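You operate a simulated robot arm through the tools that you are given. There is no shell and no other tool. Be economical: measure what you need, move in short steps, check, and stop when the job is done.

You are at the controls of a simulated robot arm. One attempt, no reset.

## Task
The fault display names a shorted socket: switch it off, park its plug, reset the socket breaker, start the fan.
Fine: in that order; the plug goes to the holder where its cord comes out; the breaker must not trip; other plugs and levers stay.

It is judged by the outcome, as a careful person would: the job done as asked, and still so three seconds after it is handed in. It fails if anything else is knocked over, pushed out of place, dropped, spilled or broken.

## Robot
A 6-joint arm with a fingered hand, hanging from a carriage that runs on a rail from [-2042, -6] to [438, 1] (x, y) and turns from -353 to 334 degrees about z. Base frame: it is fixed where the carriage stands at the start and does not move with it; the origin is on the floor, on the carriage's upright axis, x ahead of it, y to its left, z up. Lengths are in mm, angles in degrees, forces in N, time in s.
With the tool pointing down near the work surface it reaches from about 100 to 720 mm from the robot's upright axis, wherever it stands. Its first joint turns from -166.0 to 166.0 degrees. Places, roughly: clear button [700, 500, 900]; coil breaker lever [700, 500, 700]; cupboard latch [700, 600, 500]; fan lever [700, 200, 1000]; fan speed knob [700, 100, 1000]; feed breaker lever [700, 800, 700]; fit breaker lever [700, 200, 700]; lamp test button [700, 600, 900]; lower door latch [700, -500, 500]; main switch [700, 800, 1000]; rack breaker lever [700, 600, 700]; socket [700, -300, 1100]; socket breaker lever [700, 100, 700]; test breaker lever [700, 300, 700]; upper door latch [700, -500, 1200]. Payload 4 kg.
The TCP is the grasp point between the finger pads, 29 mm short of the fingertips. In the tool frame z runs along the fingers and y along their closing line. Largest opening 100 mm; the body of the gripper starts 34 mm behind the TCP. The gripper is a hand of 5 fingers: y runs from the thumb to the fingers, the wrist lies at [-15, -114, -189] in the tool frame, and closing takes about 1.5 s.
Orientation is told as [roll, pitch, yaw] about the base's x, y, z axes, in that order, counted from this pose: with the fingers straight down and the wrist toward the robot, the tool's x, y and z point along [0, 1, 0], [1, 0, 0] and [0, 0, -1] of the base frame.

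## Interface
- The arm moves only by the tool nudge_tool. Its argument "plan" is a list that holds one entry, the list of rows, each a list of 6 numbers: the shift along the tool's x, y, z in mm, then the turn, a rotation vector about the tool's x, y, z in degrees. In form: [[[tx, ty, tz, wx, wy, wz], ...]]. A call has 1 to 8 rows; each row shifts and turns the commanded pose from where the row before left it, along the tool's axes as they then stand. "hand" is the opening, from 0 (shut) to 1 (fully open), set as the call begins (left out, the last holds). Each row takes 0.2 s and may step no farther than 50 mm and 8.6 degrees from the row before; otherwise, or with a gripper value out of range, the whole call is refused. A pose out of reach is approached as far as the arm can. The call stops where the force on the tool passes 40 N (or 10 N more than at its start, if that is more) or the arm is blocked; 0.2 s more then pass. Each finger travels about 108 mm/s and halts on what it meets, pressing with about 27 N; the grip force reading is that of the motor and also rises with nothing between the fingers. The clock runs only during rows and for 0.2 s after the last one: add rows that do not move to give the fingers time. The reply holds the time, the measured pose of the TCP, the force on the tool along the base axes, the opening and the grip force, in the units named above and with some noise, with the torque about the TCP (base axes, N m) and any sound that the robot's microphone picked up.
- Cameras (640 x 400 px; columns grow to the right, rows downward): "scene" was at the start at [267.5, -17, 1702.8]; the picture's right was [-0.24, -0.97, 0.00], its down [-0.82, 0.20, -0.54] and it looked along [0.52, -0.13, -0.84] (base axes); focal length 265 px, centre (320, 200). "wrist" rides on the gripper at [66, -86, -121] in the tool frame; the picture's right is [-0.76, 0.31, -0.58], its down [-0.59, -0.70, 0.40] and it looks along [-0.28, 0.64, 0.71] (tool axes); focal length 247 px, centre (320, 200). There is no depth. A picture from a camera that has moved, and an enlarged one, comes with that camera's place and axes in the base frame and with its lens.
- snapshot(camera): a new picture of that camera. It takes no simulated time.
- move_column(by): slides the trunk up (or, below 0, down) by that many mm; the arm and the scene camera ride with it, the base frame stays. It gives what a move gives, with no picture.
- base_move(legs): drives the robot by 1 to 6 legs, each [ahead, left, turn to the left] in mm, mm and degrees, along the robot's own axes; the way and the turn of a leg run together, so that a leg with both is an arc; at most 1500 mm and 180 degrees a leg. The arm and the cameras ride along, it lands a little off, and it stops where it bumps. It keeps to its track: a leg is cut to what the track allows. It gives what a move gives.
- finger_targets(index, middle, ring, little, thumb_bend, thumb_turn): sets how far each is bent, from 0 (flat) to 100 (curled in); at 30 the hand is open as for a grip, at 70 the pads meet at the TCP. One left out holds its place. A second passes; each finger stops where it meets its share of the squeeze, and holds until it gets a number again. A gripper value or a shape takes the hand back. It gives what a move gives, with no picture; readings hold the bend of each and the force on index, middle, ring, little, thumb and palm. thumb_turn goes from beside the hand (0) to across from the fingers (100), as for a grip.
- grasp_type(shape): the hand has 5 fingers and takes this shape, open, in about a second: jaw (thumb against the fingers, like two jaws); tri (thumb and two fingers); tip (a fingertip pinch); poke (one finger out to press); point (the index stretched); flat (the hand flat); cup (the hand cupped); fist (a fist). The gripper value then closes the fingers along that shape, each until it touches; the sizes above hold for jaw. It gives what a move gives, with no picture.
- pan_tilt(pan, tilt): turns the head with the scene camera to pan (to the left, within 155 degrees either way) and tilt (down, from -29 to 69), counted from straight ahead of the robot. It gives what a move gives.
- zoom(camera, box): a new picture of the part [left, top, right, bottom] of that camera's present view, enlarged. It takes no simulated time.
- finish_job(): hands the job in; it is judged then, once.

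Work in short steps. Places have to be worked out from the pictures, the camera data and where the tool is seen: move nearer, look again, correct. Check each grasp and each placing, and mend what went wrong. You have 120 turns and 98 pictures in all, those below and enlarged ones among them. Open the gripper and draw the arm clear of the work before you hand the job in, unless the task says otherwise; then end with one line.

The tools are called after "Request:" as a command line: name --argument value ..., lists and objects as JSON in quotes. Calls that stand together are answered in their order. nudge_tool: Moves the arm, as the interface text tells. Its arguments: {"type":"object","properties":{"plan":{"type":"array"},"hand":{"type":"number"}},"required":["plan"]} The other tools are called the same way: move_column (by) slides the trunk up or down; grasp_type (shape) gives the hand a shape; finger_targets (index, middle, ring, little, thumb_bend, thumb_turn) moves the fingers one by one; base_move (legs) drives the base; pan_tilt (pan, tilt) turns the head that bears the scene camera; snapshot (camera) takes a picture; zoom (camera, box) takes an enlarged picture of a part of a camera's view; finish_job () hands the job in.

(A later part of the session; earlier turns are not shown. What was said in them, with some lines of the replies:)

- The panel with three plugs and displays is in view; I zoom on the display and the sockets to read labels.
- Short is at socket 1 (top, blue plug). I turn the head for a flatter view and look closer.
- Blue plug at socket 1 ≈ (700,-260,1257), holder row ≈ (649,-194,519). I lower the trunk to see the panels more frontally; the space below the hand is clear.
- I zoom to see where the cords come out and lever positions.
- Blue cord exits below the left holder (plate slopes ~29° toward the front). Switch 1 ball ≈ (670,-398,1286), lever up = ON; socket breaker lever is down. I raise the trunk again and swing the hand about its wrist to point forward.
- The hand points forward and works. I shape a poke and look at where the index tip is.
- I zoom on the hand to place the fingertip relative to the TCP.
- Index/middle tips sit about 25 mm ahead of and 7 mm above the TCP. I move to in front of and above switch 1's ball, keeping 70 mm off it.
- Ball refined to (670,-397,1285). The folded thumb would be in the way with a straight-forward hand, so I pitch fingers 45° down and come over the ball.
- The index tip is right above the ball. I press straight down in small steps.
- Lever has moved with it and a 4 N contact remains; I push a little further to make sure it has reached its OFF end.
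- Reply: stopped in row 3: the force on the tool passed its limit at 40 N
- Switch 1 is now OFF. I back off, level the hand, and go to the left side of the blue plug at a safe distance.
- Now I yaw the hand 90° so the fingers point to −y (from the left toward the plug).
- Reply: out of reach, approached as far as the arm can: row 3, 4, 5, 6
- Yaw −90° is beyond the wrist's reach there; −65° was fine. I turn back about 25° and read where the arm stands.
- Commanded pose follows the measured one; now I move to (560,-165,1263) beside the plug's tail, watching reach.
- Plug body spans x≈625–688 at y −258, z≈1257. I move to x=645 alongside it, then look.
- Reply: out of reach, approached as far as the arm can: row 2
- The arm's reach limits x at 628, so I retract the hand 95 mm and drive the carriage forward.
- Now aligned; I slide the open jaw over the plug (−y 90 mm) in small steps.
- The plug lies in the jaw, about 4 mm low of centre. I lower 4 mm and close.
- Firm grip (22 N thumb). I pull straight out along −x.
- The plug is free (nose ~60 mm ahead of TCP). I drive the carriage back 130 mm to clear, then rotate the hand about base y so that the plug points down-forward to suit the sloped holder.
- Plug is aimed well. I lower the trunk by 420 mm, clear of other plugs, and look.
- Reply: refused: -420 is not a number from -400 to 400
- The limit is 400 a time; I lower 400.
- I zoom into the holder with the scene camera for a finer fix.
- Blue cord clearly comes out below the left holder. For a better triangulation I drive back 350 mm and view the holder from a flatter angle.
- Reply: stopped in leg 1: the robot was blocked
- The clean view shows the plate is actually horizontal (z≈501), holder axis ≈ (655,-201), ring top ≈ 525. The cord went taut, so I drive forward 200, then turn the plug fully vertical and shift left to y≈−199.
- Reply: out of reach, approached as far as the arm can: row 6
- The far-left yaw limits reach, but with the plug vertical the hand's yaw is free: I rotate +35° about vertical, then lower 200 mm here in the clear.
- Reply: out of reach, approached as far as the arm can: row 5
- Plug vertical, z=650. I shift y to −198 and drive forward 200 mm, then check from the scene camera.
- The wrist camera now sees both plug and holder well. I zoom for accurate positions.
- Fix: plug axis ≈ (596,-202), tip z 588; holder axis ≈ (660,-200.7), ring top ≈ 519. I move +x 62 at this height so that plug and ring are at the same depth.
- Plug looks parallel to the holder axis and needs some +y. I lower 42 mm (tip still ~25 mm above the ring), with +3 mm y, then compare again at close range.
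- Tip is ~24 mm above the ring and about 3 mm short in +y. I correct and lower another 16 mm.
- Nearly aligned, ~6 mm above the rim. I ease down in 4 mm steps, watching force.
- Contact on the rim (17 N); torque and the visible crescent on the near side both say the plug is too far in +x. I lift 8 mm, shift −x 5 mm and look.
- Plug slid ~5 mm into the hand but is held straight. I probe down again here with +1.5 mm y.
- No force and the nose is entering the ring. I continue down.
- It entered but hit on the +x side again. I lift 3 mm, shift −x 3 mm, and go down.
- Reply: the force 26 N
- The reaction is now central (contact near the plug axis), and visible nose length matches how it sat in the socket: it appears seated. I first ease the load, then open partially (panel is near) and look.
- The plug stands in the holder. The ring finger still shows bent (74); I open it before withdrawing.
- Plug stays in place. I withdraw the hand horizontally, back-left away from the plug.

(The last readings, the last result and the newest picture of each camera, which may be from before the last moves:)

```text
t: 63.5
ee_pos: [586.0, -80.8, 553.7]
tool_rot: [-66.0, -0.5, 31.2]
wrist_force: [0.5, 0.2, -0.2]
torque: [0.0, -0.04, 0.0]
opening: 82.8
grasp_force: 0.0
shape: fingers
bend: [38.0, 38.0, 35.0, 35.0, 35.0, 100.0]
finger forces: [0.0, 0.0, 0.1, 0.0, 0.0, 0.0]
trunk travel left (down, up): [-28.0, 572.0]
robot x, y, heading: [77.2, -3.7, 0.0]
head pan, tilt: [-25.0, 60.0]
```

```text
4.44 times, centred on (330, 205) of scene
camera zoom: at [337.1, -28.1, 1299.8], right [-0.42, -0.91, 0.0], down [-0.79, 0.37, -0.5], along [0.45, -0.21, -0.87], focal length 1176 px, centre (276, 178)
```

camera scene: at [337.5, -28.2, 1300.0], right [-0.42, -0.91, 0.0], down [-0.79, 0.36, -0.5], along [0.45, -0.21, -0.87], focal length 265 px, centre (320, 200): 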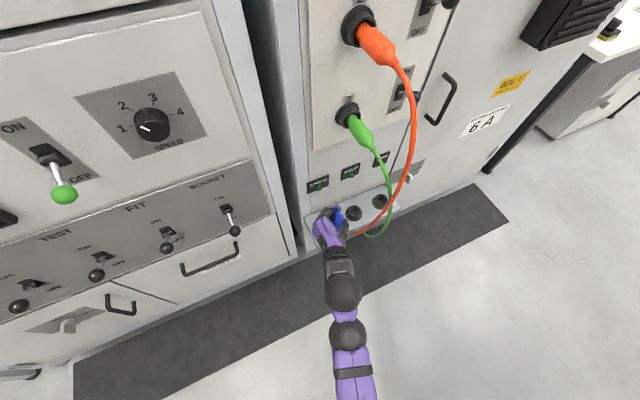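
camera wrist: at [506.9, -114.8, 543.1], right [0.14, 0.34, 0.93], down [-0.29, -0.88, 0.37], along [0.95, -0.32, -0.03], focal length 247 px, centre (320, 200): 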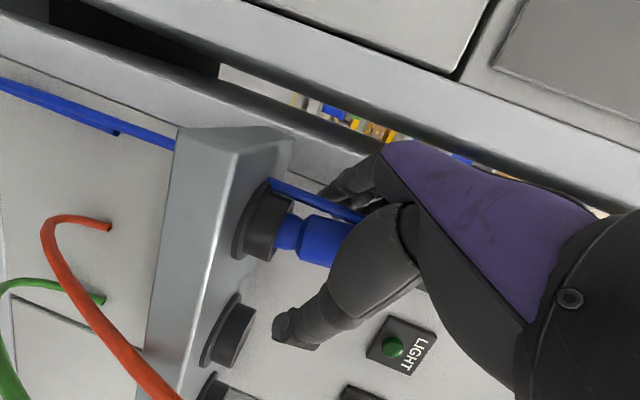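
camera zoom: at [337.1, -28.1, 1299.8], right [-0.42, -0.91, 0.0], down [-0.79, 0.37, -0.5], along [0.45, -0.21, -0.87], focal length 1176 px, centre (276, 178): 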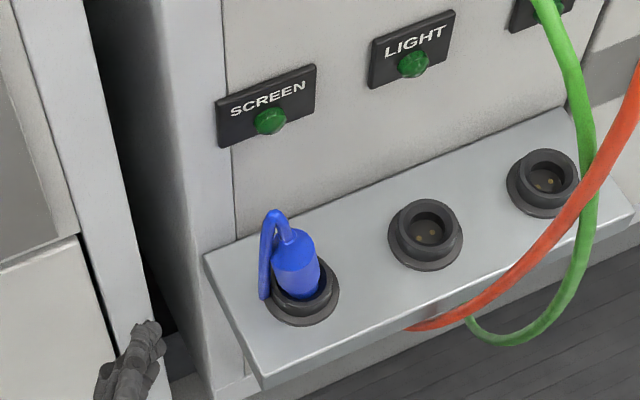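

The plug stands in the left holder with maybe a slight lean; I check it from the wrist side view.

Request:
zoom --camera "wrist" --box '[60, 60, 400, 340]'

```text
1.43 times, centred on (230, 200) of wrist
camera zoom: at [441.2, -7.8, 542.4], right [0.14, 0.34, 0.93], down [-0.29, -0.88, 0.37], along [0.95, -0.32, -0.03], focal length 353 px, centre (449, 200)
```

zoom: 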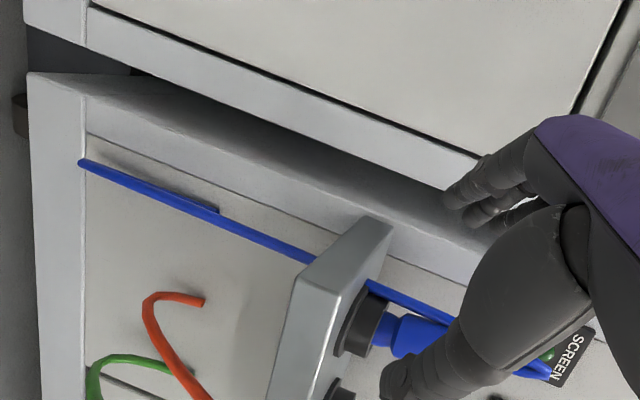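

Nose depth in the holder matches that in the socket and pressing showed it bottomed; it is parked. Next the socket breaker: I drive back, raise the trunk a bit, and rotate the hand to point forward with a poke shape.

Request:
base_move --legs '[[-150, 0, 0]]'

Request:
move_column --by 150

Request:
nudge_tool --plan '[[[0, 0, 0, -5.03, 2.28, 5.69], [0, 0, 0, -5.03, 2.28, 5.69], [0, 0, 0, -5.03, 2.28, 5.69], [0, 0, 0, -5.03, 2.28, 5.69], [0, 0, 0, -5.03, 2.28, 5.69], [0, 0, 0, -5.03, 2.28, 5.69], [0, 0, 0, -5.03, 2.28, 5.69], [0, 0, 0, -5.03, 2.28, 5.69]]]'

Request:
nudge_tool --plan '[[[0, 0, 0, -5.03, 2.28, 5.69], [0, 0, 0, -5.03, 2.28, 5.69], [0, 0, 0, -5.03, 2.28, 5.69], [0, 0, 0, -5.03, 2.28, 5.69]]]'

Request:
grasp_type --shape "poke"

```text
t: 64.9
ee_pos: [438.1, -82.9, 552.3]
tool_rot: [-66.1, -0.4, 31.1]
wrist_force: [-0.5, -0.2, -0.3]
torque: [-0.03, -0.06, -0.01]
opening: 83.2
grasp_force: 0.1
shape: fingers
bend: [38.0, 38.0, 35.0, 35.0, 35.0, 100.0]
finger forces: [0.1, 0.1, 0.0, 0.1, 0.1, 0.0]
trunk travel left (down, up): [-28.0, 572.0]
robot x, y, heading: [-75.1, 0.7, -0.1]
head pan, tilt: [-25.0, 60.0]
```

```text
t: 66.7
ee_pos: [438.6, -82.6, 703.1]
tool_rot: [-66.0, -0.3, 31.1]
wrist_force: [-0.7, -0.4, 0.6]
torque: [0.02, 0.01, 0.0]
opening: 82.9
grasp_force: 0.1
shape: fingers
bend: [38.0, 38.0, 35.0, 35.0, 35.0, 100.0]
finger forces: [0.0, 0.1, 0.1, 0.0, 0.0, 0.1]
trunk travel left (down, up): [-178.0, 422.0]
robot x, y, heading: [-75.7, 0.1, -0.1]
head pan, tilt: [-25.0, 60.0]
```

```text
t: 68.5
ee_pos: [438.6, -83.0, 703.6]
tool_rot: [-53.5, -60.3, 44.2]
wrist_force: [0.3, 0.3, -0.6]
torque: [-0.02, 0.0, -0.02]
opening: 82.9
grasp_force: 0.0
shape: fingers
bend: [38.0, 38.0, 35.0, 35.0, 35.0, 100.0]
finger forces: [0.0, 0.0, 0.0, 0.0, 0.0, 0.1]
trunk travel left (down, up): [-178.0, 422.0]
robot x, y, heading: [-73.2, -2.4, -0.1]
head pan, tilt: [-25.0, 60.0]
```

```text
t: 69.5
ee_pos: [401.9, -123.5, 795.2]
tool_rot: [149.1, -89.4, -149.1]
wrist_force: [-0.3, 0.2, 0.5]
torque: [0.06, 0.03, 0.0]
opening: 82.7
grasp_force: 0.0
shape: fingers
bend: [38.0, 38.0, 35.0, 35.0, 35.0, 100.0]
finger forces: [0.0, 0.0, 0.0, 0.1, 0.0, 0.0]
out of reach, approached as far as the arm can: row 2, 3, 4
trunk travel left (down, up): [-178.0, 422.0]
robot x, y, heading: [-73.8, -0.7, 0.0]
head pan, tilt: [-25.0, 60.0]
```

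```text
t: 70.4
ee_pos: [402.3, -123.7, 793.8]
tool_rot: [162.2, -89.5, -162.1]
wrist_force: [-0.9, -0.3, -0.7]
torque: [-0.03, 0.02, 0.01]
opening: 0.0
grasp_force: 0.1
shape: poke
bend: [70.0, 70.0, 99.0, 99.0, 100.0, 100.0]
finger forces: [0.0, 0.0, 0.0, 0.0, 0.0, 0.1]
trunk travel left (down, up): [-178.0, 422.0]
robot x, y, heading: [-73.5, 0.0, -0.1]
head pan, tilt: [-25.0, 60.0]
```

Hand is forward-pointing. I move forward 150 mm and left to y≈50 at the present height, then look.

Request:
nudge_tool --plan '[[[0, 0, 45, 0, 0, 0], [0, 0, 45, 0, 0, 0], [35, 0, 20, 0, 0, 0], [35, 0, 20, 0, 0, 0], [35, 0, 10, 0, 0, 0], [35, 0, 0, 0, 0, 0], [34, 0, 0, 0, 0, 0]]]'

Request:
pan_tilt --pan 5 --tilt 50

Request:
snapshot --camera "scene"

Request:
snapshot --camera "wrist"

```text
t: 72.0
ee_pos: [501.8, 47.4, 809.3]
tool_rot: [148.2, -89.4, -148.1]
wrist_force: [1.2, -0.3, 0.2]
torque: [0.02, -0.03, 0.01]
opening: 0.0
grasp_force: 0.1
shape: poke
bend: [70.0, 70.0, 99.0, 99.0, 100.0, 100.0]
finger forces: [0.0, 0.0, 0.1, 0.0, 0.0, 0.0]
out of reach, approached as far as the arm can: row 1, 2
trunk travel left (down, up): [-178.0, 422.0]
robot x, y, heading: [-70.1, -1.0, -0.1]
head pan, tilt: [-25.0, 60.0]
```

```text
t: 72.9
ee_pos: [502.0, 46.1, 810.0]
tool_rot: [155.6, -89.6, -155.6]
wrist_force: [-0.5, -0.6, 0.3]
torque: [0.02, 0.02, -0.01]
opening: 0.0
grasp_force: 0.1
shape: poke
bend: [70.0, 70.0, 99.0, 99.0, 100.0, 100.0]
finger forces: [0.1, 0.1, 0.1, 0.1, 0.0, 0.0]
trunk travel left (down, up): [-178.0, 422.0]
robot x, y, heading: [-70.0, -0.1, -0.1]
head pan, tilt: [5.0, 50.0]
```

```text
27 pictures are left
camera scene: at [204.7, 6.0, 1462.5], right [0.09, -1.0, 0.0], down [-0.76, -0.07, -0.64], along [0.64, 0.06, -0.77], focal length 265 px, centre (320, 200)
```

scene: 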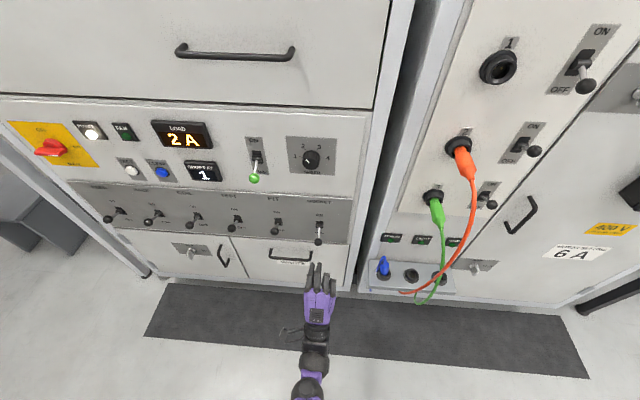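

```text
26 pictures are left
camera wrist: at [380.4, 111.3, 723.3], right [-0.58, -0.76, 0.3], down [0.4, -0.59, -0.7], along [0.71, -0.28, 0.65], focal length 247 px, centre (320, 200)
```

wrist: 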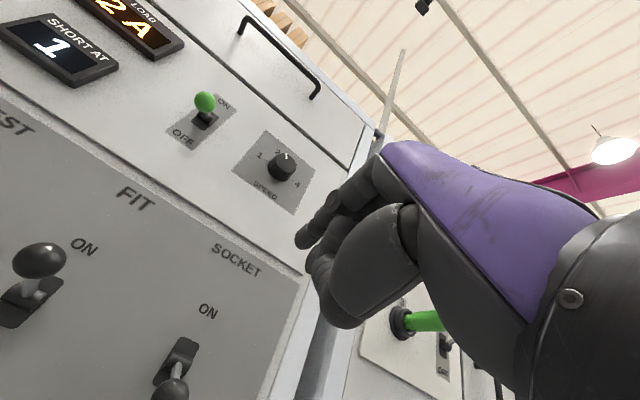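

Ball of the socket breaker ≈ (660,54,705), lever down. I go to in front and below it at (600,49,665).

Request:
nudge_tool --plan '[[[0, 0, 30, 0, 0, 0], [0, 0, 30, 0, 0, 0], [1, -36, 10, 0, 0, 0], [1, -36, 10, 0, 0, 0], [1, -36, 10, 0, 0, 0], [0, -36, 8, 0, 0, 0]]]'

Request:
snapshot --camera "wrist"

```text
t: 74.3
ee_pos: [561.9, 46.7, 810.3]
tool_rot: [159.0, -89.6, -158.9]
wrist_force: [-0.1, -0.9, -0.8]
torque: [-0.01, 0.05, -0.03]
opening: 0.0
grasp_force: 0.0
shape: poke
bend: [70.0, 70.0, 99.0, 99.0, 100.0, 100.0]
finger forces: [0.0, 0.0, 0.1, 0.0, 0.1, 0.1]
out of reach, approached as far as the arm can: row 3, 4, 5, 6
trunk travel left (down, up): [-178.0, 422.0]
robot x, y, heading: [-76.6, -1.3, -0.0]
head pan, tilt: [5.0, 50.0]
```

```text
25 pictures are left
camera wrist: at [439.6, 111.5, 724.2], right [-0.58, -0.76, 0.3], down [0.4, -0.59, -0.7], along [0.71, -0.28, 0.65], focal length 247 px, centre (320, 200)
```

wrist: 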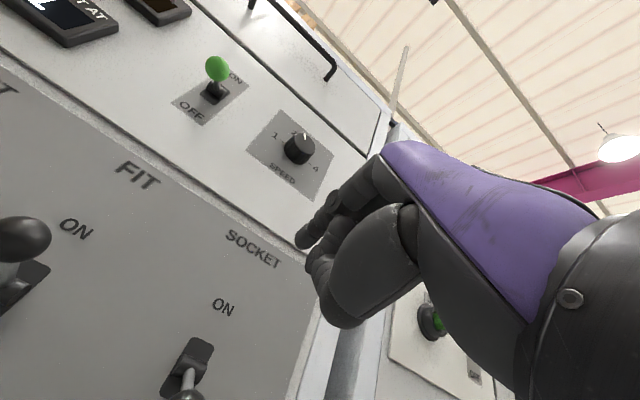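

The arm's lower bound in this pose is reached; I lower the trunk by 145 instead.

Request:
move_column --by -145

Request:
nudge_tool --plan '[[[2, 0, 20, 0, 0, 0], [2, 0, 20, 0, 0, 0]]]'

Request:
snapshot --camera "wrist"

Request:
zoom --camera "scene" --box '[240, 140, 400, 260]'

```text
t: 76.0
ee_pos: [560.7, 45.1, 663.9]
tool_rot: [159.0, -89.6, -158.8]
wrist_force: [-0.9, -0.3, 0.4]
torque: [-0.03, 0.0, 0.02]
opening: 0.1
grasp_force: 0.0
shape: poke
bend: [70.0, 70.0, 99.0, 99.0, 100.0, 100.0]
finger forces: [0.0, 0.0, 0.0, 0.0, 0.0, 0.0]
trunk travel left (down, up): [-33.0, 567.0]
robot x, y, heading: [-76.9, -1.4, 0.0]
head pan, tilt: [5.0, 50.0]
```

```text
t: 76.6
ee_pos: [569.8, 58.3, 675.4]
tool_rot: [167.3, -89.8, -167.1]
wrist_force: [-0.4, -0.1, -1.2]
torque: [0.02, 0.01, 0.02]
opening: 0.0
grasp_force: 0.0
shape: poke
bend: [70.0, 70.0, 99.0, 99.0, 100.0, 100.0]
finger forces: [0.0, 0.0, 0.0, 0.0, 0.1, 0.0]
out of reach, approached as far as the arm can: row 1, 2
trunk travel left (down, up): [-33.0, 567.0]
robot x, y, heading: [-72.9, 2.3, 0.2]
head pan, tilt: [5.0, 50.0]
```

```text
24 pictures are left
camera wrist: at [448.6, 124.4, 589.5], right [-0.58, -0.76, 0.3], down [0.4, -0.59, -0.7], along [0.71, -0.28, 0.64], focal length 247 px, centre (320, 200)
```

wrist: 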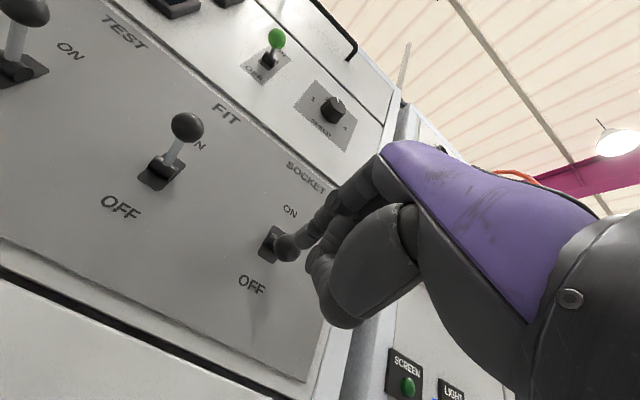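

```text
3.33 times, centred on (320, 200) of scene
camera zoom: at [203.8, 5.2, 1317.2], right [0.09, -1.0, 0.0], down [-0.76, -0.07, -0.64], along [0.64, 0.06, -0.77], focal length 882 px, centre (320, 200)
```

zoom: 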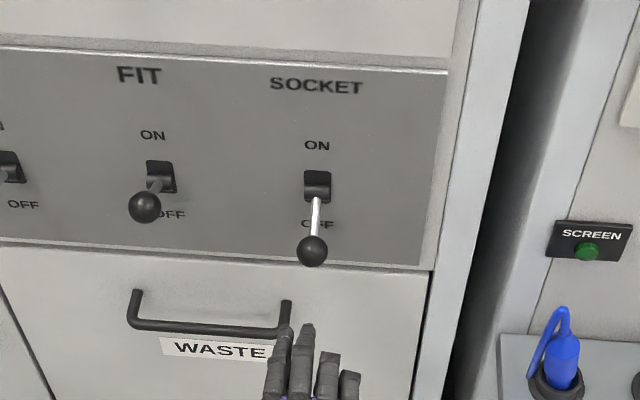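

Reach limit in x again; I lower the trunk 12 mm and drive forward 70 mm to bring the fingertips under the ball.

Request:
move_column --by -12

Request:
base_move --legs '[[72, 0, 0]]'

Request:
snapshot --camera "wrist"

```text
t: 77.2
ee_pos: [572.3, 60.3, 664.1]
tool_rot: [160.9, -89.6, -160.9]
wrist_force: [-0.2, -0.3, 0.2]
torque: [-0.01, -0.01, 0.04]
opening: 0.1
grasp_force: 0.0
shape: poke
bend: [70.0, 70.0, 99.0, 99.0, 100.0, 100.0]
finger forces: [0.1, 0.0, 0.0, 0.1, 0.0, 0.0]
trunk travel left (down, up): [-21.0, 579.0]
robot x, y, heading: [-74.1, -2.2, -0.1]
head pan, tilt: [5.0, 50.0]
```

```text
t: 78.2
ee_pos: [644.8, 60.9, 665.6]
tool_rot: [163.1, -89.6, -163.0]
wrist_force: [0.0, 0.5, 0.0]
torque: [0.02, -0.05, 0.0]
opening: 0.1
grasp_force: 0.1
shape: poke
bend: [70.0, 70.0, 99.0, 99.0, 100.0, 100.0]
finger forces: [0.1, 0.1, 0.0, 0.0, 0.0, 0.0]
trunk travel left (down, up): [-21.0, 579.0]
robot x, y, heading: [-1.9, 1.1, 0.3]
head pan, tilt: [5.0, 50.0]
```

```text
22 pictures are left
camera wrist: at [522.7, 126.2, 578.8], right [-0.58, -0.76, 0.3], down [0.41, -0.59, -0.7], along [0.71, -0.28, 0.65], focal length 247 px, centre (320, 200)
```

wrist: 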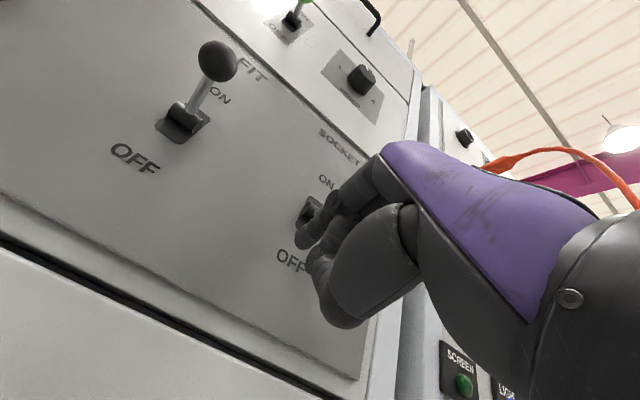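

Fingertips are beneath the ball. I lift straight up in small steps.

Request:
nudge_tool --plan '[[[0, 10, 0, 0, 0, 0], [0, 10, 0, 0, 0, 0], [0, 10, 0, 0, 0, 0], [0, 10, 0, 0, 0, 0], [0, 9, 0, 0, 0, 0], [0, 8, 0, 0, 0, 0], [0, 8, 0, 0, 0, 0]]]'

Request:
snapshot --camera "wrist"

```text
t: 79.8
ee_pos: [641.6, 60.1, 727.4]
tool_rot: [153.4, -89.8, -153.3]
wrist_force: [-3.3, 0.4, -5.5]
torque: [0.03, 0.01, -0.02]
opening: 0.1
grasp_force: 0.0
shape: poke
bend: [70.0, 70.0, 99.0, 99.0, 100.0, 100.0]
finger forces: [0.0, 5.6, 0.0, 0.0, 0.0, 0.1]
trunk travel left (down, up): [-21.0, 579.0]
robot x, y, heading: [-0.4, 0.4, 0.1]
head pan, tilt: [5.0, 50.0]
```

```text
21 pictures are left
camera wrist: at [519.4, 126.4, 642.4], right [-0.58, -0.76, 0.3], down [0.4, -0.59, -0.7], along [0.71, -0.28, 0.64], focal length 247 px, centre (320, 200)
```

wrist: 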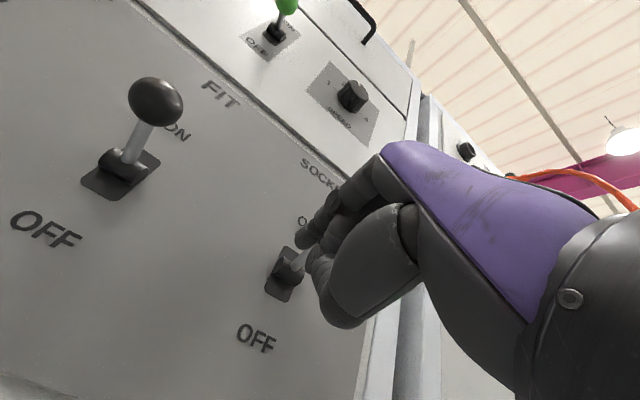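

Lever is moving up (5.6 N on the middle finger). I continue to its end stop.

Request:
nudge_tool --plan '[[[0, 6, 0, 0, 0, 0], [0, 6, 0, 0, 0, 0], [0, 5, 0, 0, 0, 0], [0, 5, 0, 0, 0, 0], [0, 5, 0, 0, 0, 0]]]'

Request:
snapshot --camera "wrist"

```text
t: 81.0
ee_pos: [635.6, 60.9, 749.0]
tool_rot: [22.8, -89.8, -22.7]
wrist_force: [-16.4, 4.0, -22.3]
torque: [0.21, 0.39, -0.14]
opening: 0.4
grasp_force: 0.0
shape: poke
bend: [70.0, 70.0, 99.0, 99.0, 100.0, 100.0]
finger forces: [3.7, 27.8, 0.0, 0.0, 0.0, 0.0]
trunk travel left (down, up): [-21.0, 579.0]
robot x, y, heading: [-2.1, -0.5, 0.1]
head pan, tilt: [5.0, 50.0]
```

```text
20 pictures are left
camera wrist: at [512.9, 126.8, 665.4], right [-0.57, -0.76, 0.31], down [0.4, -0.59, -0.71], along [0.72, -0.28, 0.64], focal length 247 px, centre (320, 200)
```

wrist: 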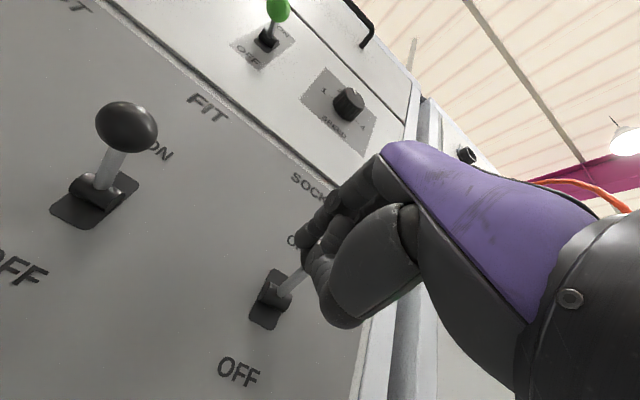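

End stop reached (28 N). I lower slightly, retract and check the lever.

Request:
nudge_tool --plan '[[[0, -14, 0, 0, 0, 0], [0, -6, -25, 0, 0, 0], [0, 0, -35, 0, 0, 0], [0, 0, -35, 0, 0, 0]]]'

Request:
zoom --camera "scene" --box '[90, 40, 450, 270]'

Request:
snapshot --camera "wrist"

```text
t: 82.0
ee_pos: [546.1, 60.1, 736.0]
tool_rot: [162.6, -89.3, -162.5]
wrist_force: [-0.5, 0.4, -0.7]
torque: [0.02, 0.0, -0.02]
opening: 0.0
grasp_force: 0.0
shape: poke
bend: [70.0, 70.0, 99.0, 99.0, 100.0, 100.0]
finger forces: [0.1, 0.1, 0.0, 0.0, 0.1, 0.0]
trunk travel left (down, up): [-21.0, 579.0]
robot x, y, heading: [-0.3, -1.6, 0.0]
head pan, tilt: [5.0, 50.0]
```

```text
1.74 times, centred on (270, 155) of scene
camera zoom: at [275.3, 6.3, 1305.3], right [0.09, -1.0, 0.0], down [-0.76, -0.07, -0.64], along [0.64, 0.06, -0.77], focal length 460 px, centre (407, 278)
```

zoom: 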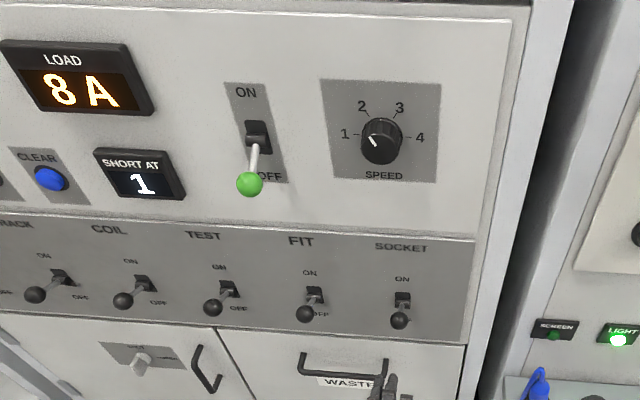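

```text
18 pictures are left
camera wrist: at [425.0, 126.6, 649.9], right [-0.58, -0.76, 0.3], down [0.41, -0.59, -0.7], along [0.71, -0.28, 0.65], focal length 247 px, centre (320, 200)
```

wrist: 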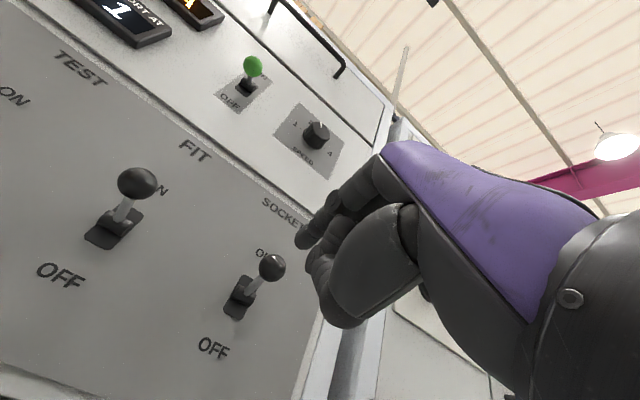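

Breaker is ON: load 8 A, LIGHT lamp lit. Fan lever ball ≈ (662,217,985), down. I raise the trunk 208 and shift left to y≈223.

Request:
move_column --by 208

Request:
nudge_tool --plan '[[[41, 0, 0, 0, 0, 0], [41, 0, 0, 0, 0, 0], [41, 0, 0, 0, 0, 0], [40, 0, 0, 0, 0, 0]]]'

Request:
snapshot --camera "scene"

Request:
snapshot --camera "wrist"

```text
t: 84.3
ee_pos: [548.7, 60.9, 944.4]
tool_rot: [161.5, -89.6, -161.3]
wrist_force: [0.4, -0.4, -0.5]
torque: [0.01, -0.03, -0.01]
opening: 0.1
grasp_force: 0.1
shape: poke
bend: [70.0, 70.0, 99.0, 99.0, 100.0, 100.0]
finger forces: [0.0, 0.0, 0.1, 0.0, 0.1, 0.0]
trunk travel left (down, up): [-229.0, 371.0]
robot x, y, heading: [-1.1, 0.6, 0.1]
head pan, tilt: [5.0, 50.0]
```

```text
t: 85.3
ee_pos: [548.3, 223.7, 943.7]
tool_rot: [159.3, -89.5, -159.1]
wrist_force: [-0.3, -0.6, 0.2]
torque: [-0.02, 0.01, 0.04]
opening: 0.1
grasp_force: 0.0
shape: poke
bend: [70.0, 70.0, 99.0, 99.0, 100.0, 100.0]
finger forces: [0.0, 0.0, 0.1, 0.0, 0.1, 0.1]
trunk travel left (down, up): [-229.0, 371.0]
robot x, y, heading: [-1.3, -1.8, 0.1]
head pan, tilt: [5.0, 50.0]
```

```text
17 pictures are left
camera scene: at [276.4, 6.6, 1513.6], right [0.09, -1.0, 0.0], down [-0.76, -0.07, -0.64], along [0.64, 0.06, -0.77], focal length 265 px, centre (320, 200)
```

scene: 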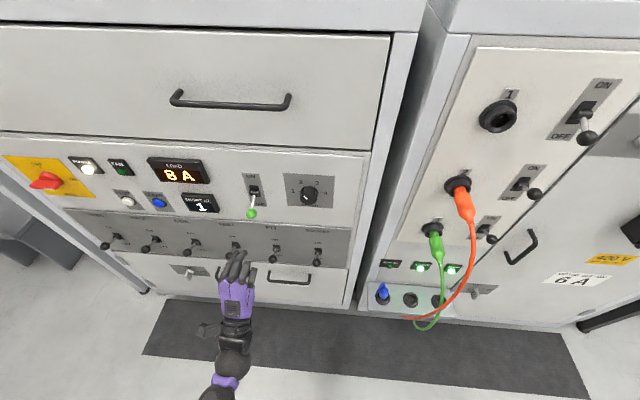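

```text
16 pictures are left
camera wrist: at [426.5, 289.9, 858.2], right [-0.58, -0.76, 0.3], down [0.41, -0.59, -0.7], along [0.71, -0.28, 0.65], focal length 247 px, centre (320, 200)
```

wrist: 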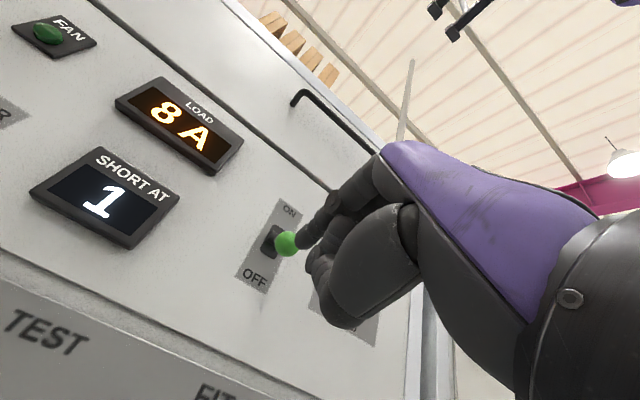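

Ball refined (659,214,990); my fingertips are ~20 mm below it. I shift −3 mm in y and drive forward 95 mm.

Request:
nudge_tool --plan '[[[-3, 0, 0, 0, 0, 0]]]'

Request:
base_move --legs '[[95, 0, 0]]'

Request:
snapshot --camera "wrist"

```text
t: 85.7
ee_pos: [546.6, 220.0, 942.2]
tool_rot: [163.0, -89.7, -162.9]
wrist_force: [0.4, 0.6, -0.7]
torque: [0.0, 0.0, 0.01]
opening: 0.0
grasp_force: 0.1
shape: poke
bend: [70.0, 70.0, 99.0, 99.0, 100.0, 100.0]
finger forces: [0.0, 0.0, 0.1, 0.1, 0.0, 0.1]
trunk travel left (down, up): [-229.0, 371.0]
robot x, y, heading: [-2.0, -0.0, -0.0]
head pan, tilt: [5.0, 50.0]
```

```text
t: 86.8
ee_pos: [642.3, 220.7, 943.6]
tool_rot: [162.2, -89.7, -162.1]
wrist_force: [0.1, -0.3, 0.4]
torque: [-0.01, 0.0, 0.0]
opening: 0.3
grasp_force: 0.1
shape: poke
bend: [70.0, 70.0, 99.0, 99.0, 100.0, 100.0]
finger forces: [0.0, 0.1, 0.0, 0.1, 0.1, 0.0]
trunk travel left (down, up): [-229.0, 371.0]
robot x, y, heading: [95.1, -0.3, -0.0]
head pan, tilt: [5.0, 50.0]
```

```text
15 pictures are left
camera wrist: at [521.2, 286.4, 857.7], right [-0.58, -0.76, 0.3], down [0.41, -0.59, -0.7], along [0.71, -0.28, 0.65], focal length 247 px, centre (320, 200)
```

wrist: 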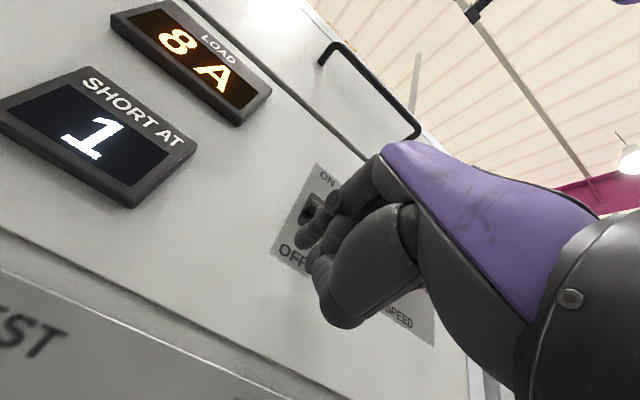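

In position; I lift.

Request:
nudge_tool --plan '[[[0, 9, 0, 0, 0, 0], [0, 9, 0, 0, 0, 0], [0, 9, 0, 0, 0, 0], [0, 9, 0, 0, 0, 0], [0, 9, 0, 0, 0, 0], [0, 9, 0, 0, 0, 0], [0, 9, 0, 0, 0, 0]]]'

Request:
snapshot --camera "wrist"

```text
t: 88.4
ee_pos: [641.7, 219.7, 1005.7]
tool_rot: [159.9, -89.7, -159.9]
wrist_force: [-2.2, -0.3, -2.6]
torque: [0.04, -0.03, -0.01]
opening: 0.0
grasp_force: 0.1
shape: poke
bend: [70.0, 70.0, 99.0, 99.0, 100.0, 100.0]
finger forces: [0.0, 3.7, 0.1, 0.0, 0.0, 0.0]
trunk travel left (down, up): [-229.0, 371.0]
robot x, y, heading: [90.7, 1.7, 0.0]
head pan, tilt: [5.0, 50.0]
```

```text
14 pictures are left
camera wrist: at [519.9, 285.7, 920.2], right [-0.58, -0.76, 0.3], down [0.4, -0.59, -0.7], along [0.71, -0.28, 0.64], focal length 247 px, centre (320, 200)
```

wrist: 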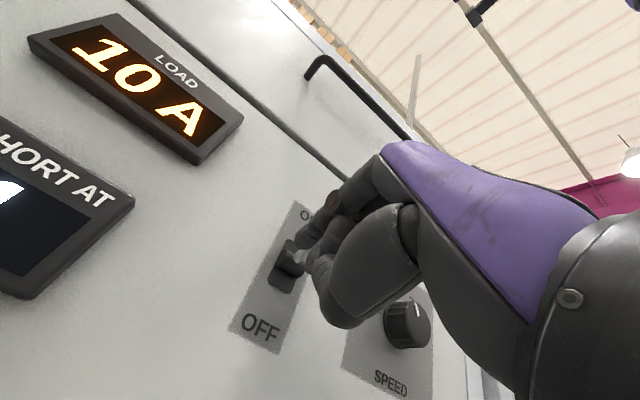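

Load rose to 10 A: the fan is on. I push the lever up to its stop.

Request:
nudge_tool --plan '[[[0, 6, 0, 0, 0, 0], [0, 5, 0, 0, 0, 0], [0, 5, 0, 0, 0, 0], [0, 4, 0, 0, 0, 0], [0, 0, 0, 0, 0, 0]]]'

Request:
nudge_tool --plan '[[[0, -14, 0, 0, 0, 0], [0, -6, -25, 0, 0, 0], [0, 0, -40, 0, 0, 0], [0, 0, -45, 0, 0, 0]]]'

Request:
base_move --legs '[[-200, 0, 0]]'

Request:
pan_tilt --pan 0 --tilt 45

Request:
snapshot --camera "scene"

```text
t: 89.6
ee_pos: [639.2, 220.2, 1023.9]
tool_rot: [162.0, -89.8, -161.9]
wrist_force: [-5.4, 1.3, -13.5]
torque: [0.09, 0.15, -0.04]
opening: 0.0
grasp_force: 0.0
shape: poke
bend: [70.0, 70.0, 99.0, 99.0, 100.0, 100.0]
finger forces: [4.7, 10.4, 0.0, 0.1, 0.0, 0.0]
trunk travel left (down, up): [-229.0, 371.0]
robot x, y, heading: [92.2, 3.5, 0.2]
head pan, tilt: [5.0, 50.0]
```

```text
t: 90.6
ee_pos: [530.1, 219.4, 1005.7]
tool_rot: [160.5, -89.6, -160.6]
wrist_force: [0.2, 1.1, 1.0]
torque: [0.01, 0.02, 0.01]
opening: 0.1
grasp_force: 0.0
shape: poke
bend: [70.0, 70.0, 99.0, 99.0, 100.0, 100.0]
finger forces: [0.0, 0.1, 0.0, 0.0, 0.0, 0.1]
trunk travel left (down, up): [-229.0, 371.0]
robot x, y, heading: [89.8, 1.1, 0.1]
head pan, tilt: [5.0, 50.0]
```

```text
t: 92.2
ee_pos: [332.4, 219.8, 1005.8]
tool_rot: [160.7, -89.6, -160.6]
wrist_force: [-0.3, 0.6, -0.5]
torque: [-0.03, 0.01, -0.02]
opening: 0.1
grasp_force: 0.0
shape: poke
bend: [70.0, 70.0, 99.0, 99.0, 100.0, 100.0]
finger forces: [0.0, 0.1, 0.1, 0.0, 0.1, 0.0]
trunk travel left (down, up): [-229.0, 371.0]
robot x, y, heading: [-104.5, -3.1, 0.2]
head pan, tilt: [5.0, 50.0]
```

```text
t: 92.9
ee_pos: [332.4, 220.9, 1005.2]
tool_rot: [160.8, -89.6, -160.6]
wrist_force: [-1.0, 0.1, 0.2]
torque: [0.0, 0.0, 0.01]
opening: 0.0
grasp_force: 0.1
shape: poke
bend: [70.0, 70.0, 99.0, 99.0, 100.0, 100.0]
finger forces: [0.0, 0.0, 0.0, 0.0, 0.0, 0.0]
trunk travel left (down, up): [-229.0, 371.0]
robot x, y, heading: [-108.0, -3.9, 0.5]
head pan, tilt: [0.0, 45.0]
```

```text
13 pictures are left
camera scene: at [176.2, -0.2, 1520.4], right [0.0, -1.0, 0.0], down [-0.71, 0.0, -0.71], along [0.71, 0.0, -0.71], focal length 265 px, centre (320, 200)
```

scene: 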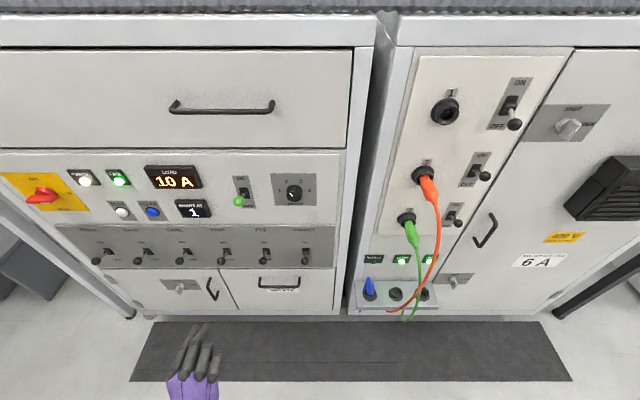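

Fan lamp lit, load 10 A steady. I zoom to check levers and the parked plug once more.

Request:
zoom --camera "scene" --box '[40, 150, 340, 280]'

Request:
zoom --camera "scene" --box '[340, 230, 460, 325]'

```text
2.13 times, centred on (190, 215) of scene
camera zoom: at [176.2, -0.2, 1520.4], right [0.0, -1.0, 0.0], down [-0.71, 0.0, -0.71], along [0.71, 0.0, -0.71], focal length 564 px, centre (597, 168)
```

zoom: 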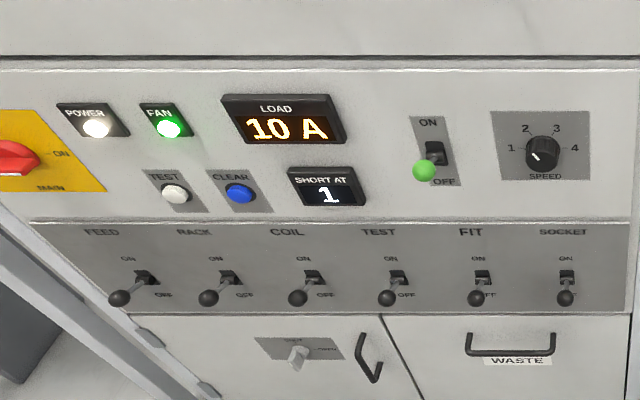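

```text
4.21 times, centred on (400, 278) of scene
camera zoom: at [176.2, -0.2, 1520.4], right [0.0, -1.0, 0.0], down [-0.71, 0.0, -0.71], along [0.71, 0.0, -0.71], focal length 1114 px, centre (-17, -126)
```

zoom: 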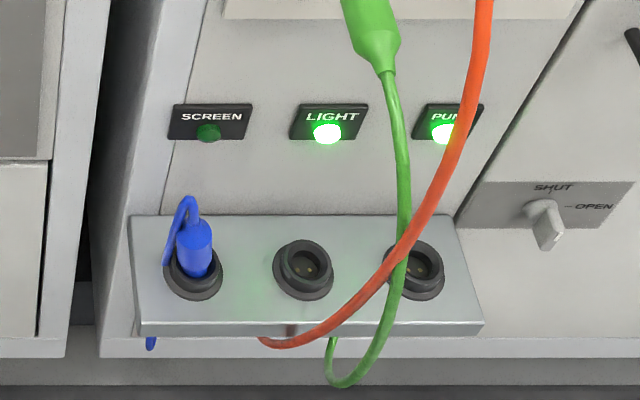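

All is as asked: switch 1 off, blue plug upright in its own holder, breaker on, fan lamp lit, others unchanged. I open the hand, drawn clear.

Request:
grasp_type --shape "jaw"

Request:
zoom --camera "scene" --box '[40, 60, 560, 330]'

```text
t: 93.8
ee_pos: [332.6, 219.8, 1005.5]
tool_rot: [161.4, -89.5, -161.3]
wrist_force: [0.2, -0.3, -0.4]
torque: [-0.02, 0.01, 0.0]
opening: 99.7
grasp_force: 0.1
shape: jaw
bend: [30.0, 30.0, 30.0, 30.0, 30.0, 98.0]
finger forces: [0.1, 0.0, 0.1, 0.0, 0.0, 0.0]
trunk travel left (down, up): [-229.0, 371.0]
robot x, y, heading: [-104.7, 0.4, -0.1]
head pan, tilt: [0.0, 45.0]
```

```text
1.23 times, centred on (300, 195) of scene
camera zoom: at [176.3, -0.2, 1520.4], right [0.0, -1.0, 0.0], down [-0.71, 0.0, -0.71], along [0.71, 0.0, -0.71], focal length 326 px, centre (345, 206)
```

zoom: 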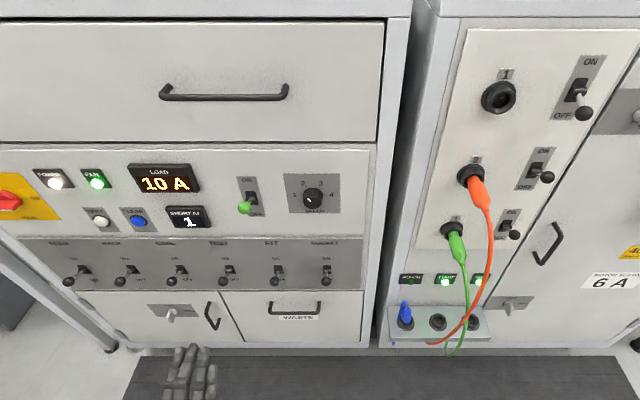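

The state is stable, the hand open and clear; I hand in.

Request:
finish_job

```text
The job is handed in.
```

The job is handed in: socket 1 is switched off, its blue plug is parked in the left holder where its cord comes out (with perhaps a slight lean), the socket breaker is on and holding, and the fan is running at 10 A total load.
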